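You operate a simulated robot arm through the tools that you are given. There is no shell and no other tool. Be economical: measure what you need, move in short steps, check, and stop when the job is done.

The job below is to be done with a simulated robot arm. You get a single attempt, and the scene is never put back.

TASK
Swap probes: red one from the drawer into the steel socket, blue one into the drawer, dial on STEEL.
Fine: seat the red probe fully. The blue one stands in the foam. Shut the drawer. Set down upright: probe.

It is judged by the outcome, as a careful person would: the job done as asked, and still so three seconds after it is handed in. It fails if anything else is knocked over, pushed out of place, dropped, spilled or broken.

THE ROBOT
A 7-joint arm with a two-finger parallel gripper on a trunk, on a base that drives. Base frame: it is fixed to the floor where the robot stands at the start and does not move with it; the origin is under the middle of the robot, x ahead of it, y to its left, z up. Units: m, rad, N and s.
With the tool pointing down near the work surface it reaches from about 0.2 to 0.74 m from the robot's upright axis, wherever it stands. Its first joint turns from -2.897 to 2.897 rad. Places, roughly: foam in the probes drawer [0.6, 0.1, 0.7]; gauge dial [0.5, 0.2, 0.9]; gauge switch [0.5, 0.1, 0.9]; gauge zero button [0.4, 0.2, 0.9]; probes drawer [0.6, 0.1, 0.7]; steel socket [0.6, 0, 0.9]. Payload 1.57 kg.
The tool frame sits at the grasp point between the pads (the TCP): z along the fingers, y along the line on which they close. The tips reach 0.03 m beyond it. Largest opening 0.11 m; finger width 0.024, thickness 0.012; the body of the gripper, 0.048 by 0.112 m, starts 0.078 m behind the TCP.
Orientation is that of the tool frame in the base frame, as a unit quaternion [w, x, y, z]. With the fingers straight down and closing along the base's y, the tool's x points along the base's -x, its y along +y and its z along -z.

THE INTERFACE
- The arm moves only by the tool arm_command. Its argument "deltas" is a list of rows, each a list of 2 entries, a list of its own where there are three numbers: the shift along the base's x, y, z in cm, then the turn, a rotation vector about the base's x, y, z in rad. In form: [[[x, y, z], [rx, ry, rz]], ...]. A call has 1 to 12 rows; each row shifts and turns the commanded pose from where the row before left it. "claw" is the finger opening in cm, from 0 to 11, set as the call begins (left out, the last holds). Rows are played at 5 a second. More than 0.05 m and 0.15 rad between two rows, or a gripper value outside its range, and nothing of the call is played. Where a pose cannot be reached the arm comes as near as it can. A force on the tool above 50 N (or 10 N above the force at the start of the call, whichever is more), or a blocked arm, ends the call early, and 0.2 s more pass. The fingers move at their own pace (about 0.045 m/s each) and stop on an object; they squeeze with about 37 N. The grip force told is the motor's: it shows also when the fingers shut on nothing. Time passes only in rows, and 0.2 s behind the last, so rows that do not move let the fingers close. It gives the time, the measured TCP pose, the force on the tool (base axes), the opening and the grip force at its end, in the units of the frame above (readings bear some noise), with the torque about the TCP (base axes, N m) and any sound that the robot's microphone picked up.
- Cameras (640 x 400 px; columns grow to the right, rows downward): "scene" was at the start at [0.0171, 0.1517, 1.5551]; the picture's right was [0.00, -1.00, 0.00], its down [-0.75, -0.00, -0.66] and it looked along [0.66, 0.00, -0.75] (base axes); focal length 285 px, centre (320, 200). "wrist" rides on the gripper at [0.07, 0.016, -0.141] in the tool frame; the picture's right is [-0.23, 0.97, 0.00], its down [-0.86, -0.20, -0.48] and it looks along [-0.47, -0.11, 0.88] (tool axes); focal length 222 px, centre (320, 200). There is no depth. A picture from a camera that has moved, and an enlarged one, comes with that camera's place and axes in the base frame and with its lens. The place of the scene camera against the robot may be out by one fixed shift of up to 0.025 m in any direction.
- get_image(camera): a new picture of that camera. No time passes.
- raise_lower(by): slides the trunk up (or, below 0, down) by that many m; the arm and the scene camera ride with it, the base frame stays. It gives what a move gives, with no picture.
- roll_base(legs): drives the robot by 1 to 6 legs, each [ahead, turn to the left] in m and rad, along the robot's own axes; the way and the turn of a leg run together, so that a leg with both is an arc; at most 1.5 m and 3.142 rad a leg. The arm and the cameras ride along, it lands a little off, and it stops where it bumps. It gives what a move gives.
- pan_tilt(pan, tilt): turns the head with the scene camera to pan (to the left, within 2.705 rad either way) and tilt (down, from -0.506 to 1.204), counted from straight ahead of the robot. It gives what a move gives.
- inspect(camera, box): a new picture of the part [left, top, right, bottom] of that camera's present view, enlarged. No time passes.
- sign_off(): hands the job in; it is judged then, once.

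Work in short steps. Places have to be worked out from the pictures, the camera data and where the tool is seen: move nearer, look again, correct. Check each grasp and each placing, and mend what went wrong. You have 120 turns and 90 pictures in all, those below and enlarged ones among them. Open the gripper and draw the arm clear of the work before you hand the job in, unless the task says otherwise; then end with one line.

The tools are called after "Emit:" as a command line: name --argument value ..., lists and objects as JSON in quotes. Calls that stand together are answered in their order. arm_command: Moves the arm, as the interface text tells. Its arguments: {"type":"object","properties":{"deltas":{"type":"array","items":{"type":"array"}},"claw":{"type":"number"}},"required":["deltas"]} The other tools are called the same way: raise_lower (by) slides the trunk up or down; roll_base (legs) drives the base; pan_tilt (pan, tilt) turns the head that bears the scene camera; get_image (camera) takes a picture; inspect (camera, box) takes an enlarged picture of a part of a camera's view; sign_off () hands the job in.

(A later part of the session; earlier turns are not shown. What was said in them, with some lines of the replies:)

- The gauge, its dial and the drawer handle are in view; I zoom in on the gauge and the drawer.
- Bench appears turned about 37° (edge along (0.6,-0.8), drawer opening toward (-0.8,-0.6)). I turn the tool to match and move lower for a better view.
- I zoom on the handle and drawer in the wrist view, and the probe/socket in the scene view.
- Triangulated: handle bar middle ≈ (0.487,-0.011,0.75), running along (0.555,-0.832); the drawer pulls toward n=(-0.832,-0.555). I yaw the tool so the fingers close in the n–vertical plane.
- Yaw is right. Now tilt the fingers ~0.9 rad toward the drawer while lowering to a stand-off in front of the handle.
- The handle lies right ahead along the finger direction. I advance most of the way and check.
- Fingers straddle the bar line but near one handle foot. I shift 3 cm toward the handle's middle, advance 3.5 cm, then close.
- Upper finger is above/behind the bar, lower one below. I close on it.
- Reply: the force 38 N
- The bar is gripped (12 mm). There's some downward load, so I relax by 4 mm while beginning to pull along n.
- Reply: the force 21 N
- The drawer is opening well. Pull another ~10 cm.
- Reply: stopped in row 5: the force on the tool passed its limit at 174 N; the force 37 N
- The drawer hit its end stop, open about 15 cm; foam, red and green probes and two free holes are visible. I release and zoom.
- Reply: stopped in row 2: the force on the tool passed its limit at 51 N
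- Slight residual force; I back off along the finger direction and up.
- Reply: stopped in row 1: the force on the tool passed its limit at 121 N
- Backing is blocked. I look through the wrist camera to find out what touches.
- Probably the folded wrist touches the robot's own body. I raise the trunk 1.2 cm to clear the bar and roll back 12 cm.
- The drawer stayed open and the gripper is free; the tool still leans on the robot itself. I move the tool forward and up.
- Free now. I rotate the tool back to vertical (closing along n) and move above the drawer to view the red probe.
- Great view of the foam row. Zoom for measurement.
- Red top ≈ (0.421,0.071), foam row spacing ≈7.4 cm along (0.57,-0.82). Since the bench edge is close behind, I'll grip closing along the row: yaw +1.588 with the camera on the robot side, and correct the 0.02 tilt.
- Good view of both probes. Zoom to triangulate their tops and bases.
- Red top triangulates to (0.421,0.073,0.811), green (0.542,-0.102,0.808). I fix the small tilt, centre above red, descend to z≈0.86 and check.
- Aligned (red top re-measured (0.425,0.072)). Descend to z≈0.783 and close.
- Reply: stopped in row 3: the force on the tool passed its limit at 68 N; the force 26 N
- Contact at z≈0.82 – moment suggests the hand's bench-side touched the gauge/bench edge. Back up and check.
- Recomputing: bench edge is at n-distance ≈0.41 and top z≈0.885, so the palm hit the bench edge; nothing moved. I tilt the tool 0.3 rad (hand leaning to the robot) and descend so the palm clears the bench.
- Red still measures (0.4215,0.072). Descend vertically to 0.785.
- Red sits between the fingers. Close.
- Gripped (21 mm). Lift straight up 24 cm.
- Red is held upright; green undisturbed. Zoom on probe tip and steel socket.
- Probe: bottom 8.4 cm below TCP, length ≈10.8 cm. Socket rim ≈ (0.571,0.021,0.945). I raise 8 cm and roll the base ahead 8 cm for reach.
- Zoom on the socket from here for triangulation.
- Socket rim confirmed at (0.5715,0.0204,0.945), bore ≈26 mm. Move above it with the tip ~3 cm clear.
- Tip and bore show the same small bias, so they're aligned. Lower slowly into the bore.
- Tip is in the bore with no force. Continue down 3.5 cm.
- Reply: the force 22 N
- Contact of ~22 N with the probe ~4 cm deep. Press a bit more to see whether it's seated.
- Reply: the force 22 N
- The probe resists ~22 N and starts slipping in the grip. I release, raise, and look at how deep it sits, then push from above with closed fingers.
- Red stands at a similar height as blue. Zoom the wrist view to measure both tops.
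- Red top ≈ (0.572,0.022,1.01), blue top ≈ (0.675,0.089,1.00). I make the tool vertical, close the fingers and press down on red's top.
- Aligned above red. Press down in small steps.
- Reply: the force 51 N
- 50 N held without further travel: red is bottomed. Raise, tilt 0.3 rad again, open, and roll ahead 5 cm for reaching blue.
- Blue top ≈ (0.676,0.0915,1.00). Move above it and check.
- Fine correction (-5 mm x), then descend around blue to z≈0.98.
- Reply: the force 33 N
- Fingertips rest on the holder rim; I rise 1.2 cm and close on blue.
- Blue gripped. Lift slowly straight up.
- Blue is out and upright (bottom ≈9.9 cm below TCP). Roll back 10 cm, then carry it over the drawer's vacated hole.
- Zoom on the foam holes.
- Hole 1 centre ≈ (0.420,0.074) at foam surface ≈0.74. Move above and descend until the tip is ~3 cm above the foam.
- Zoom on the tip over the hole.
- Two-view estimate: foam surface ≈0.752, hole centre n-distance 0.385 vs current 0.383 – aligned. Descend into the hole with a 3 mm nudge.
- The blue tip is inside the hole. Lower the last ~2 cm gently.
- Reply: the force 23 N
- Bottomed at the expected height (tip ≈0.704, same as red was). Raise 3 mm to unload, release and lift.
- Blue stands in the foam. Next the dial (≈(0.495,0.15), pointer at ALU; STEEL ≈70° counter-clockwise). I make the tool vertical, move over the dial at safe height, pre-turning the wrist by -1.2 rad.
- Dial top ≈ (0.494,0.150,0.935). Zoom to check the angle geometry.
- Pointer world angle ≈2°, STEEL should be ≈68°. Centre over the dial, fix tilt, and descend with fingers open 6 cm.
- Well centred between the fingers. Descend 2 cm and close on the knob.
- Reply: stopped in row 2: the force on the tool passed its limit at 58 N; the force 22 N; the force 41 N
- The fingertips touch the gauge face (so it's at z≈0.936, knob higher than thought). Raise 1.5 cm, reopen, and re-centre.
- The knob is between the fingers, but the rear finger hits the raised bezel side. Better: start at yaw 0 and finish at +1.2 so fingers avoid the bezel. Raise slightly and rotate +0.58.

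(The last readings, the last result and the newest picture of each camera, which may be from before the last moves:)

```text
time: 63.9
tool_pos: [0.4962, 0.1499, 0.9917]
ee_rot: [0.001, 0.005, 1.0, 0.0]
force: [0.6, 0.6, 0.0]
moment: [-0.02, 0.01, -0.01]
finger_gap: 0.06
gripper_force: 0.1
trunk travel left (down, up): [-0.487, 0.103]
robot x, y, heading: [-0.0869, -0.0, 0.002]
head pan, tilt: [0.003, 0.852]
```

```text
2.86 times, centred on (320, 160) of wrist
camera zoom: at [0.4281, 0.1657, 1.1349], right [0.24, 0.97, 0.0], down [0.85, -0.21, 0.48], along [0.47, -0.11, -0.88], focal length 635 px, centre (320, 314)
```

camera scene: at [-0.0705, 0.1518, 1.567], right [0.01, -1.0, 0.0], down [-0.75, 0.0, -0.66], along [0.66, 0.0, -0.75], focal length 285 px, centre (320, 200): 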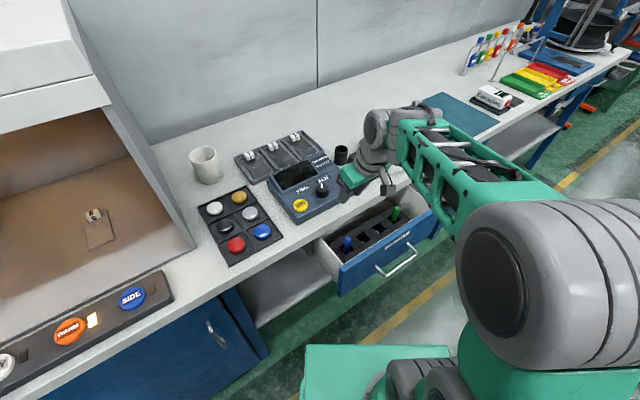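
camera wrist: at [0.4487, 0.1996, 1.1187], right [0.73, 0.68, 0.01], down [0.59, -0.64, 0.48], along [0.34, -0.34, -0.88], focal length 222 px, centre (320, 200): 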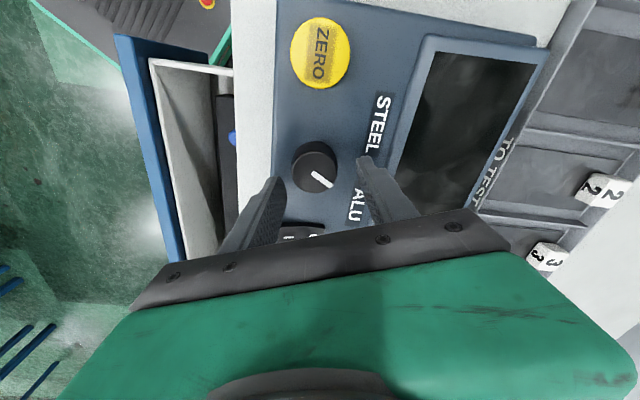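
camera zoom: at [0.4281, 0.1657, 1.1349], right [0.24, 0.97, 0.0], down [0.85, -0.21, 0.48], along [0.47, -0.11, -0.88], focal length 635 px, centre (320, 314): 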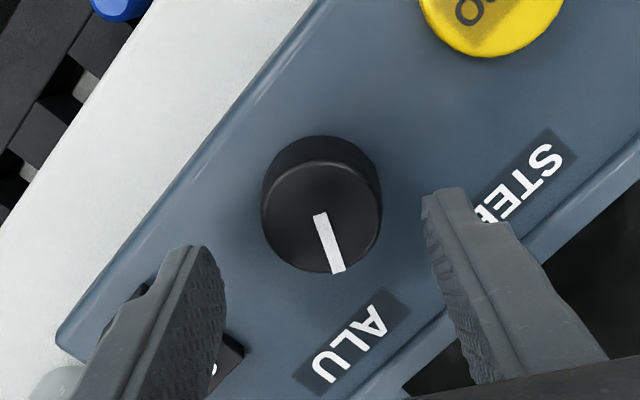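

Knob ≈ (0.494,0.151), top ≈0.943. Descend carefully to bring tips to ≈0.932 with a 5.2 cm opening.

Emit:
arm_command --deltas '[[[-0.2, 0.1, -1.2], [0, 0, 0]], [[0, 0, -0.8], [0, 0, 0]], [[0, 0, -0.6], [0, 0, 0]], [[0, 0, -0.4], [0, 0, 0]], [[0, 0, 0], [0, 0, 0]]]' --claw 5.2

```text
time: 65.1
tool_pos: [0.4938, 0.1488, 0.9644]
ee_rot: [0.004, 0.005, 1.0, 0.0]
force: [2.8, -0.1, 17.6]
moment: [-0.54, 0.15, 0.08]
finger_gap: 0.0521
gripper_force: 0.1
trunk travel left (down, up): [-0.487, 0.103]
robot x, y, heading: [-0.0895, 0.0001, -0.002]
head pan, tilt: [0.003, 0.852]
```

Left fingertip touches the face at ≈0.934. Raise ~4 mm and close on the knob.

Emit:
arm_command --deltas '[[[0, 0, 0.6], [0, 0, 0]], [[0, 0, 0], [0, 0, 0]]]'

Emit:
arm_command --deltas '[[[0, 0, 0], [0, 0, 0]], [[0, 0, 0], [0, 0, 0]], [[0, 0, 0], [0, 0, 0]]]' --claw 3

Emit:
inspect --camera "wrist" --box '[240, 90, 400, 230]'

```text
time: 65.7
tool_pos: [0.4943, 0.1497, 0.9676]
ee_rot: [0.0, 0.005, 1.0, 0.0]
force: [0.3, 0.7, 0.4]
moment: [0.01, 0.0, -0.02]
finger_gap: 0.0522
gripper_force: 0.1
trunk travel left (down, up): [-0.487, 0.103]
robot x, y, heading: [-0.088, -0.0003, 0.004]
head pan, tilt: [0.003, 0.852]
```

```text
time: 66.5
tool_pos: [0.495, 0.1522, 0.9676]
ee_rot: [0.001, 0.005, 1.0, -0.001]
force: [-2.6, 13.8, -3.5]
moment: [0.63, -0.03, -0.07]
finger_gap: 0.0375
gripper_force: 28.9
trunk travel left (down, up): [-0.487, 0.103]
robot x, y, heading: [-0.0854, -0.0003, 0.007]
head pan, tilt: [0.003, 0.852]
```

```text
2.86 times, centred on (320, 160) of wrist
camera zoom: at [0.426, 0.168, 1.1109], right [0.24, 0.97, 0.0], down [0.85, -0.21, 0.48], along [0.47, -0.11, -0.88], focal length 635 px, centre (320, 314)
```

zoom: 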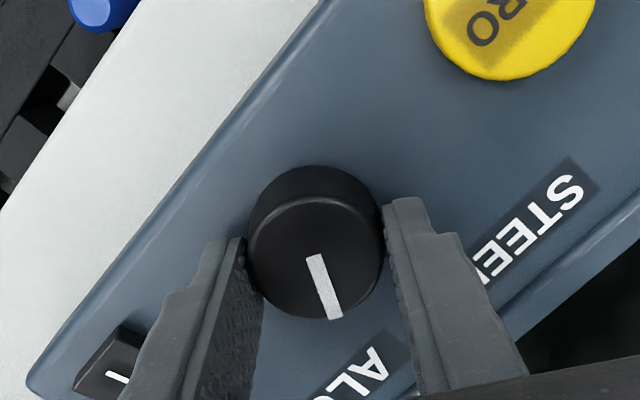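

Knob gripped (37.5 mm). Ease y by 2.5 mm, then turn +1.17 rad counter-clockwise.

Emit:
arm_command --deltas '[[[0, 0.25, 0], [0, 0, 0]], [[0, 0, 0], [0, 0, 0.117]], [[0, 0, 0], [0, 0, 0.117]], [[0, 0, 0], [0, 0, 0.117]], [[0, 0, 0], [0, 0, 0.117]], [[0, 0, 0], [0, 0, 0.117]], [[0, 0, 0], [0, 0, 0.117]], [[0, 0, 0], [0, 0, 0.117]], [[0, 0, 0], [0, 0, 0.117]], [[0, 0, 0], [0, 0, 0.117]], [[0, 0, 0], [0, 0, 0.117]], [[0, 0, 0], [0, 0, 0]]]'

Emit:
inspect --camera "wrist" --box '[240, 70, 420, 230]'

```text
time: 69.1
tool_pos: [0.4916, 0.1568, 0.9687]
ee_rot: [0.001, -0.548, 0.837, 0.0]
force: [-30.1, 28.4, -0.9]
moment: [0.96, 1.06, -0.68]
finger_gap: 0.0374
gripper_force: 43.4
trunk travel left (down, up): [-0.487, 0.103]
robot x, y, heading: [-0.083, -0.0026, 0.005]
head pan, tilt: [0.003, 0.852]
```

```text
2.50 times, centred on (330, 150) of wrist
camera zoom: at [0.4506, 0.0987, 1.1114], right [-0.8, 0.6, 0.0], down [0.52, 0.71, 0.48], along [0.28, 0.38, -0.88], focal length 555 px, centre (295, 325)
```

zoom: 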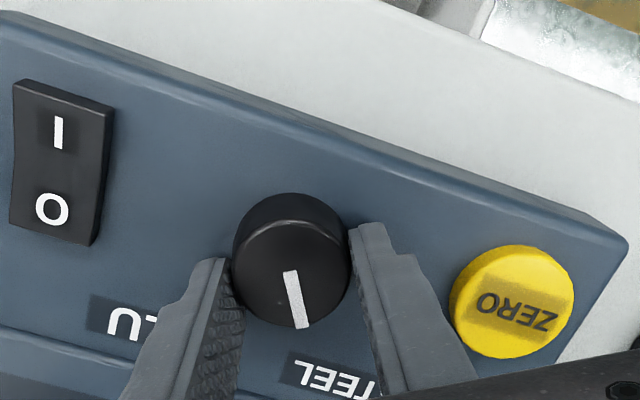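

Pointer now aims at STEEL. Release the knob and rise, then verify.

Emit:
arm_command --deltas '[[[-0.15, 0.1, 0], [0, 0, 0]], [[0, 0, 0], [0, 0, 0]], [[0, 0, 2], [0, 0, 0]], [[0, 0, 4], [0, 0, 0]], [[0, 0, 4], [0, 0, 0]], [[0, 0, 0], [0, 0, 0]]]' --claw 5

Emit:
inspect --camera "wrist" --box '[220, 60, 420, 230]'

Emit:
inspect --camera "scene" --box '[220, 120, 400, 260]'

```text
time: 70.5
tool_pos: [0.4961, 0.156, 1.0707]
ee_rot: [0.001, -0.548, 0.837, 0.001]
force: [1.0, -0.6, -0.8]
moment: [0.01, 0.01, 0.0]
finger_gap: 0.0502
gripper_force: 0.0
trunk travel left (down, up): [-0.487, 0.103]
robot x, y, heading: [-0.0881, 0.0018, -0.001]
head pan, tilt: [0.003, 0.852]
```

```text
2.35 times, centred on (320, 145) of wrist
camera zoom: at [0.4529, 0.0965, 1.2133], right [-0.8, 0.6, 0.0], down [0.53, 0.7, 0.48], along [0.29, 0.39, -0.88], focal length 523 px, centre (320, 329)
```

zoom: 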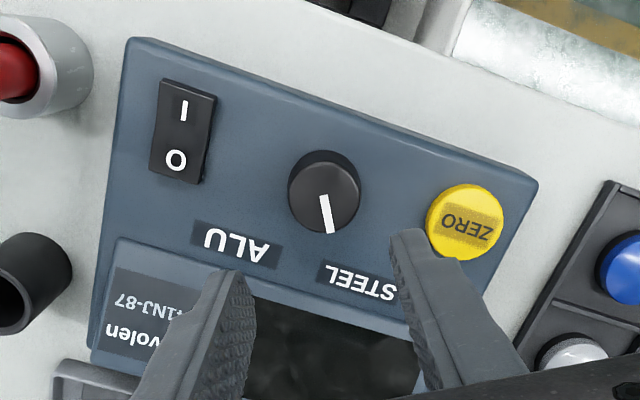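

```text
2.86 times, centred on (310, 190) of scene
camera zoom: at [-0.0706, 0.152, 1.5671], right [0.01, -1.0, 0.0], down [-0.75, 0.0, -0.66], along [0.66, 0.0, -0.75], focal length 814 px, centre (349, 229)
```

zoom: 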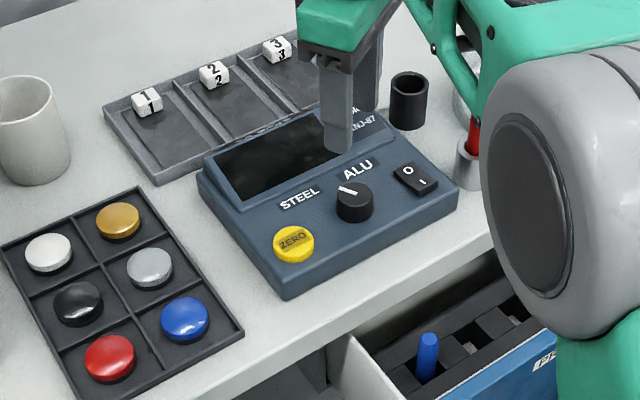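

Pointer world angle ≈67°, mirrored about the gauge's midline – dial on STEEL. Now go to the drawer front: move off the gauge, close fingers, yaw back to 0.6.

Emit:
arm_command --deltas '[[[-1.95, -3.4, 0], [0, 0, -0.07]], [[-1.95, -3.4, 0], [0, 0, -0.07]], [[-1.95, -3.4, 0], [0, 0, -0.07]], [[-1.95, -3.4, 0], [0, 0, -0.07]], [[-1.95, -3.4, 0], [0, 0, -0.07]], [[-1.95, -3.4, 0], [0, 0, -0.07]], [[-1.95, -3.4, 0], [0, 0, -0.07]], [[-1.95, -3.4, 0], [0, 0, -0.07]], [[0, 0, 0], [0, 0, 0]]]' --claw 0

Emit:
arm_command --deltas '[[[0, 0, -2.5], [0.0757, -0.1093, 0]], [[0, 0, -2.5], [0.0757, -0.1093, 0]], [[0, 0, -2.5], [0.0757, -0.1093, 0]], [[0, 0, -2.5], [0.0757, -0.1093, 0]], [[0, 0, -2.5], [0.0757, -0.1093, 0]], [[0, 0, -2.5], [0.0757, -0.1093, 0]], [[0, 0, -3], [0, 0, 0]], [[0, 0, 0], [0, 0, 0]]]'

Emit:
get_image --camera "wrist"

Emit:
get_image --camera "scene"

```text
time: 72.5
tool_pos: [0.3369, -0.1158, 1.0661]
ee_rot: [0.003, -0.294, 0.956, 0.001]
force: [-0.1, -0.3, -0.2]
moment: [-0.03, -0.01, 0.02]
finger_gap: 0.0001
gripper_force: 21.0
trunk travel left (down, up): [-0.487, 0.103]
robot x, y, heading: [-0.0917, -0.0025, 0.001]
head pan, tilt: [0.003, 0.852]
```

```text
time: 74.3
tool_pos: [0.338, -0.1146, 0.8872]
ee_rot: [0.371, -0.272, 0.88, 0.118]
force: [0.4, 0.2, -0.8]
moment: [0.0, 0.01, -0.02]
finger_gap: 0.0001
gripper_force: 20.8
trunk travel left (down, up): [-0.487, 0.103]
robot x, y, heading: [-0.09, -0.001, -0.003]
head pan, tilt: [0.003, 0.852]
```

```text
13 pictures are left
camera wrist: at [0.2063, -0.1882, 0.9371], right [-0.42, 0.89, 0.17], down [0.32, -0.03, 0.95], along [0.85, 0.45, -0.28], focal length 222 px, centre (320, 200)
```

wrist: 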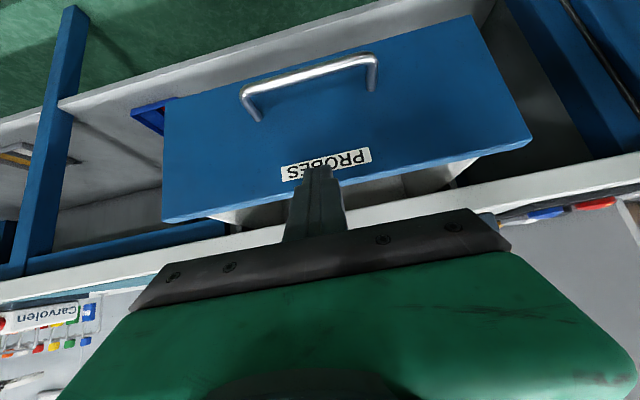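

```text
12 pictures are left
camera scene: at [-0.0704, 0.1519, 1.5671], right [0.01, -1.0, 0.0], down [-0.75, 0.0, -0.66], along [0.66, 0.0, -0.75], focal length 285 px, centre (320, 200)
```

scene: 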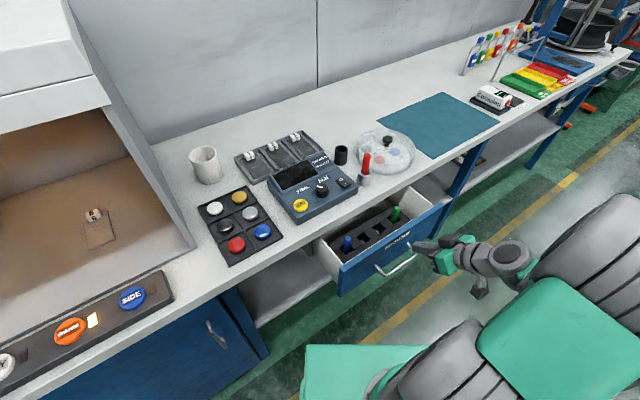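

The closed fingers face the drawer's front at the label. Lower to tip ≈0.79 and push along (0.822,0.569).

Emit:
arm_command --deltas '[[[0, 0, -4], [0, 0, 0]], [[0, 0, -3.5], [0, 0, 0]], [[1.64, 1.14, 0], [0, 0, 0]], [[1.23, 0.85, 0], [0, 0, 0]], [[0.82, 0.57, 0], [0, 0, 0]], [[0.82, 0.57, 0], [0, 0, 0]], [[0.82, 0.57, 0], [0, 0, 0]], [[0.82, 0.57, 0], [0, 0, 0]], [[0, 0, 0], [0, 0, 0]]]'

Emit:
inspect --camera "scene" --box '[300, 180, 480, 300]'

```text
time: 76.3
tool_pos: [0.3989, -0.0745, 0.81]
ee_rot: [0.372, -0.272, 0.88, 0.119]
force: [0.3, 0.6, 0.8]
moment: [-0.01, -0.01, -0.01]
finger_gap: 0.0
gripper_force: 20.6
trunk travel left (down, up): [-0.487, 0.103]
robot x, y, heading: [-0.087, 0.0032, -0.001]
head pan, tilt: [0.003, 0.852]
```

```text
3.33 times, centred on (390, 240) of scene
camera zoom: at [-0.0704, 0.1519, 1.5671], right [0.01, -1.0, 0.0], down [-0.75, 0.0, -0.66], along [0.66, 0.0, -0.75], focal length 950 px, centre (87, 67)
```

zoom: 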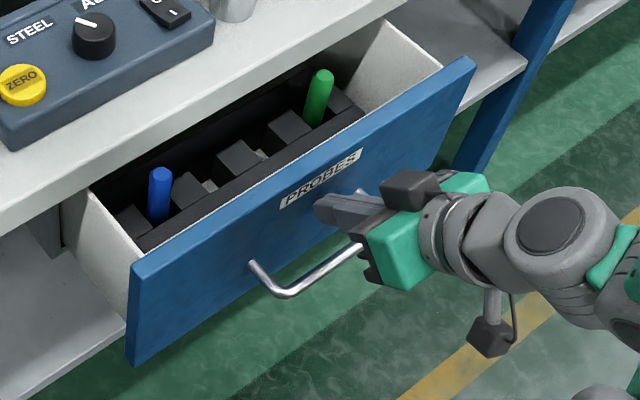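

Tip is at the panel just below the label. Continue pushing slowly.

Emit:
arm_command --deltas '[[[0.82, 0.57, 0], [0, 0, 0]], [[0.82, 0.57, 0], [0, 0, 0]], [[0.82, 0.57, 0], [0, 0, 0]], [[0.82, 0.57, 0], [0, 0, 0]], [[0.82, 0.57, 0], [0, 0, 0]], [[0.82, 0.57, 0], [0, 0, 0]], [[0.82, 0.57, 0], [0, 0, 0]], [[0.82, 0.57, 0], [0, 0, 0]], [[0.82, 0.57, 0], [0, 0, 0]], [[0.82, 0.57, 0], [0, 0, 0]], [[0, 0, 0], [0, 0, 0]]]'

Emit:
inspect --camera "scene" --box '[300, 160, 480, 280]'

```text
time: 78.7
tool_pos: [0.4807, -0.0171, 0.8126]
ee_rot: [0.371, -0.272, 0.88, 0.118]
force: [0.0, -0.2, 0.2]
moment: [0.02, -0.02, 0.01]
finger_gap: 0.0001
gripper_force: 21.4
trunk travel left (down, up): [-0.487, 0.103]
robot x, y, heading: [-0.0873, 0.0012, 0.002]
head pan, tilt: [0.003, 0.852]
```

```text
3.33 times, centred on (390, 220) of scene
camera zoom: at [-0.0704, 0.1519, 1.5671], right [0.01, -1.0, 0.0], down [-0.75, 0.0, -0.66], along [0.66, 0.0, -0.75], focal length 950 px, centre (87, 133)
```

zoom: 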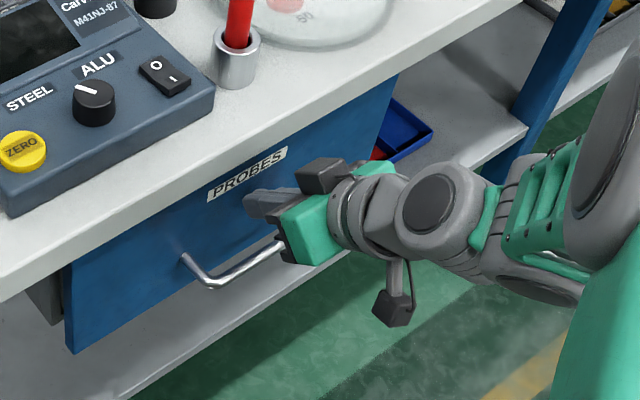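

Almost shut. Push the last few cm until it stops.

Emit:
arm_command --deltas '[[[0.65, 0.45, 0], [0, 0, 0]], [[0.5, 0.34, 0], [0, 0, 0]], [[0.5, 0.34, 0], [0, 0, 0]], [[0.4, 0.28, 0], [0, 0, 0]], [[0.4, 0.28, 0], [0, 0, 0]], [[0.4, 0.28, 0], [0, 0, 0]], [[0, 0, 0], [0, 0, 0]]]'

Emit:
inspect --camera "scene" --box '[300, 160, 480, 280]'

```text
time: 80.0
tool_pos: [0.5001, -0.0057, 0.8117]
ee_rot: [0.367, -0.269, 0.883, 0.118]
force: [-21.0, -13.5, 9.6]
moment: [-0.01, 0.01, 0.04]
finger_gap: 0.0001
gripper_force: 21.2
trunk travel left (down, up): [-0.487, 0.103]
robot x, y, heading: [-0.0898, 0.0023, -0.005]
head pan, tilt: [0.003, 0.852]
stopped in row 6: the force on the tool passed its limit at 56 N (the readings are from after the stop); the commanded pose is now the measured one
```

```text
3.33 times, centred on (390, 220) of scene
camera zoom: at [-0.0734, 0.1508, 1.5674], right [0.0, -1.0, 0.0], down [-0.75, 0.0, -0.66], along [0.66, 0.0, -0.75], focal length 950 px, centre (87, 133)
```

zoom: 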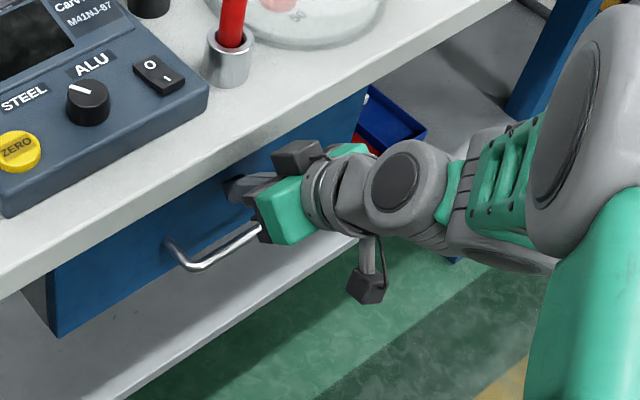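

Hard stop: the drawer is shut. Back off, rise clear, open the gripper, and verify.

Emit:
arm_command --deltas '[[[-1.64, -1.14, 0], [0, 0, 0]], [[-2.5, -1.7, 0], [0, 0, 0]], [[-3, -2.1, 0], [0, 0, 0]], [[-3, -2.1, 1], [0, 0, 0]], [[-2, -1.4, 3], [0, 0, 0]], [[0, 0, 4], [0, 0, 0]], [[0, 0, 4], [0, 0, 0]], [[0, 0, 4], [0, 0, 0]], [[0, 0, 0], [0, 0, 0]]]' --claw 0

Emit:
get_image --camera "scene"

Emit:
get_image --camera "wrist"

```text
time: 82.0
tool_pos: [0.3829, -0.0851, 0.9696]
ee_rot: [0.367, -0.269, 0.883, 0.117]
force: [-0.2, -0.1, -0.4]
moment: [-0.04, -0.01, 0.0]
finger_gap: 0.0
gripper_force: 21.3
trunk travel left (down, up): [-0.487, 0.103]
robot x, y, heading: [-0.0921, 0.0009, -0.003]
head pan, tilt: [0.003, 0.852]
```

```text
8 pictures are left
camera scene: at [-0.0707, 0.1519, 1.5671], right [0.0, -1.0, 0.0], down [-0.75, 0.0, -0.66], along [0.66, 0.0, -0.75], focal length 285 px, centre (320, 200)
```

scene: 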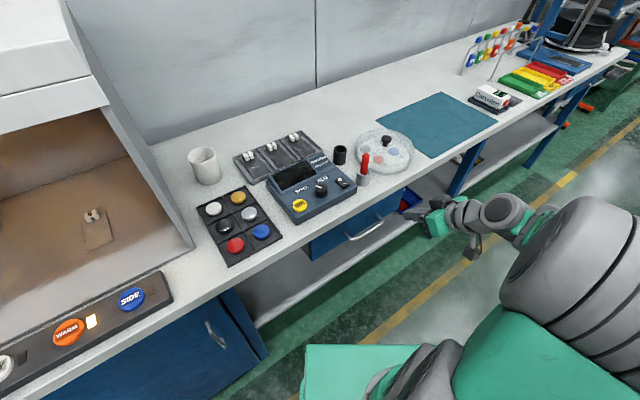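

```text
7 pictures are left
camera wrist: at [0.2518, -0.157, 1.0219], right [-0.41, 0.89, 0.17], down [0.33, -0.03, 0.94], along [0.85, 0.45, -0.29], focal length 222 px, centre (320, 200)
```

wrist: 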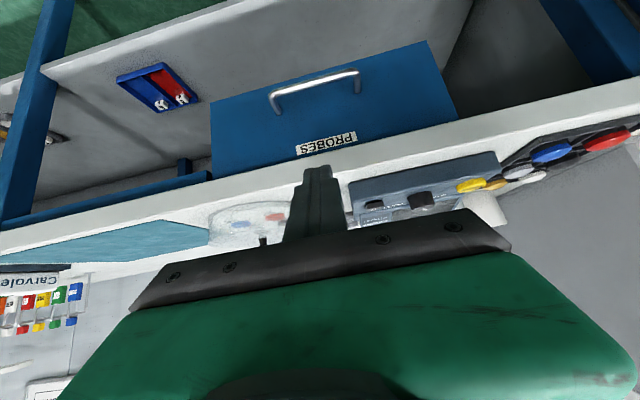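

Drawer is flush. Final zoom on gauge, dial and red probe.

Emit:
inspect --camera "scene" --box '[230, 120, 430, 260]'

Emit:
arm_command --deltas '[[[0, 0, 2], [0, 0, 0]], [[0, 0, 0], [0, 0, 0]], [[0, 0, 0], [0, 0, 0]]]' --claw 8

```text
2.86 times, centred on (330, 190) of scene
camera zoom: at [-0.0707, 0.1519, 1.5671], right [0.0, -1.0, 0.0], down [-0.75, 0.0, -0.66], along [0.66, 0.0, -0.75], focal length 814 px, centre (291, 229)
```

zoom: 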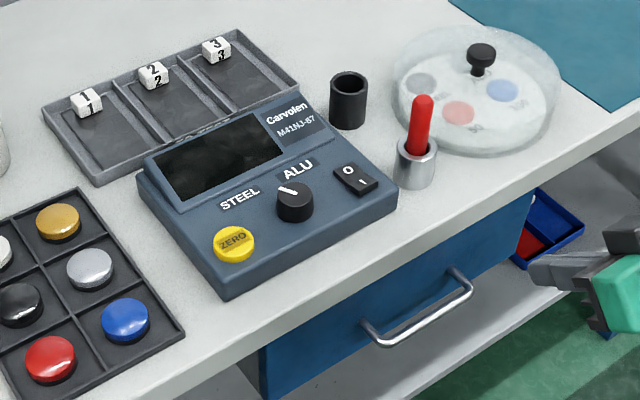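

```text
time: 82.8
tool_pos: [0.384, -0.0881, 0.9913]
ee_rot: [0.367, -0.269, 0.883, 0.117]
force: [-0.8, -0.1, -0.3]
moment: [0.01, 0.0, 0.0]
finger_gap: 0.0681
gripper_force: 0.0
trunk travel left (down, up): [-0.487, 0.103]
robot x, y, heading: [-0.0902, 0.0003, -0.007]
head pan, tilt: [0.003, 0.852]
```

All checks are good: red is seated in the steel socket, blue stands in the foam, the drawer is shut, the dial is on STEEL and the gripper is open and clear. Handing in.

Emit:
sign_off

```text
The job is handed in.
```

The red probe is seated fully in the steel socket, the blue probe stands in the foam, the drawer is shut, and the dial is on STEEL; I saw nothing else moved or knocked over.
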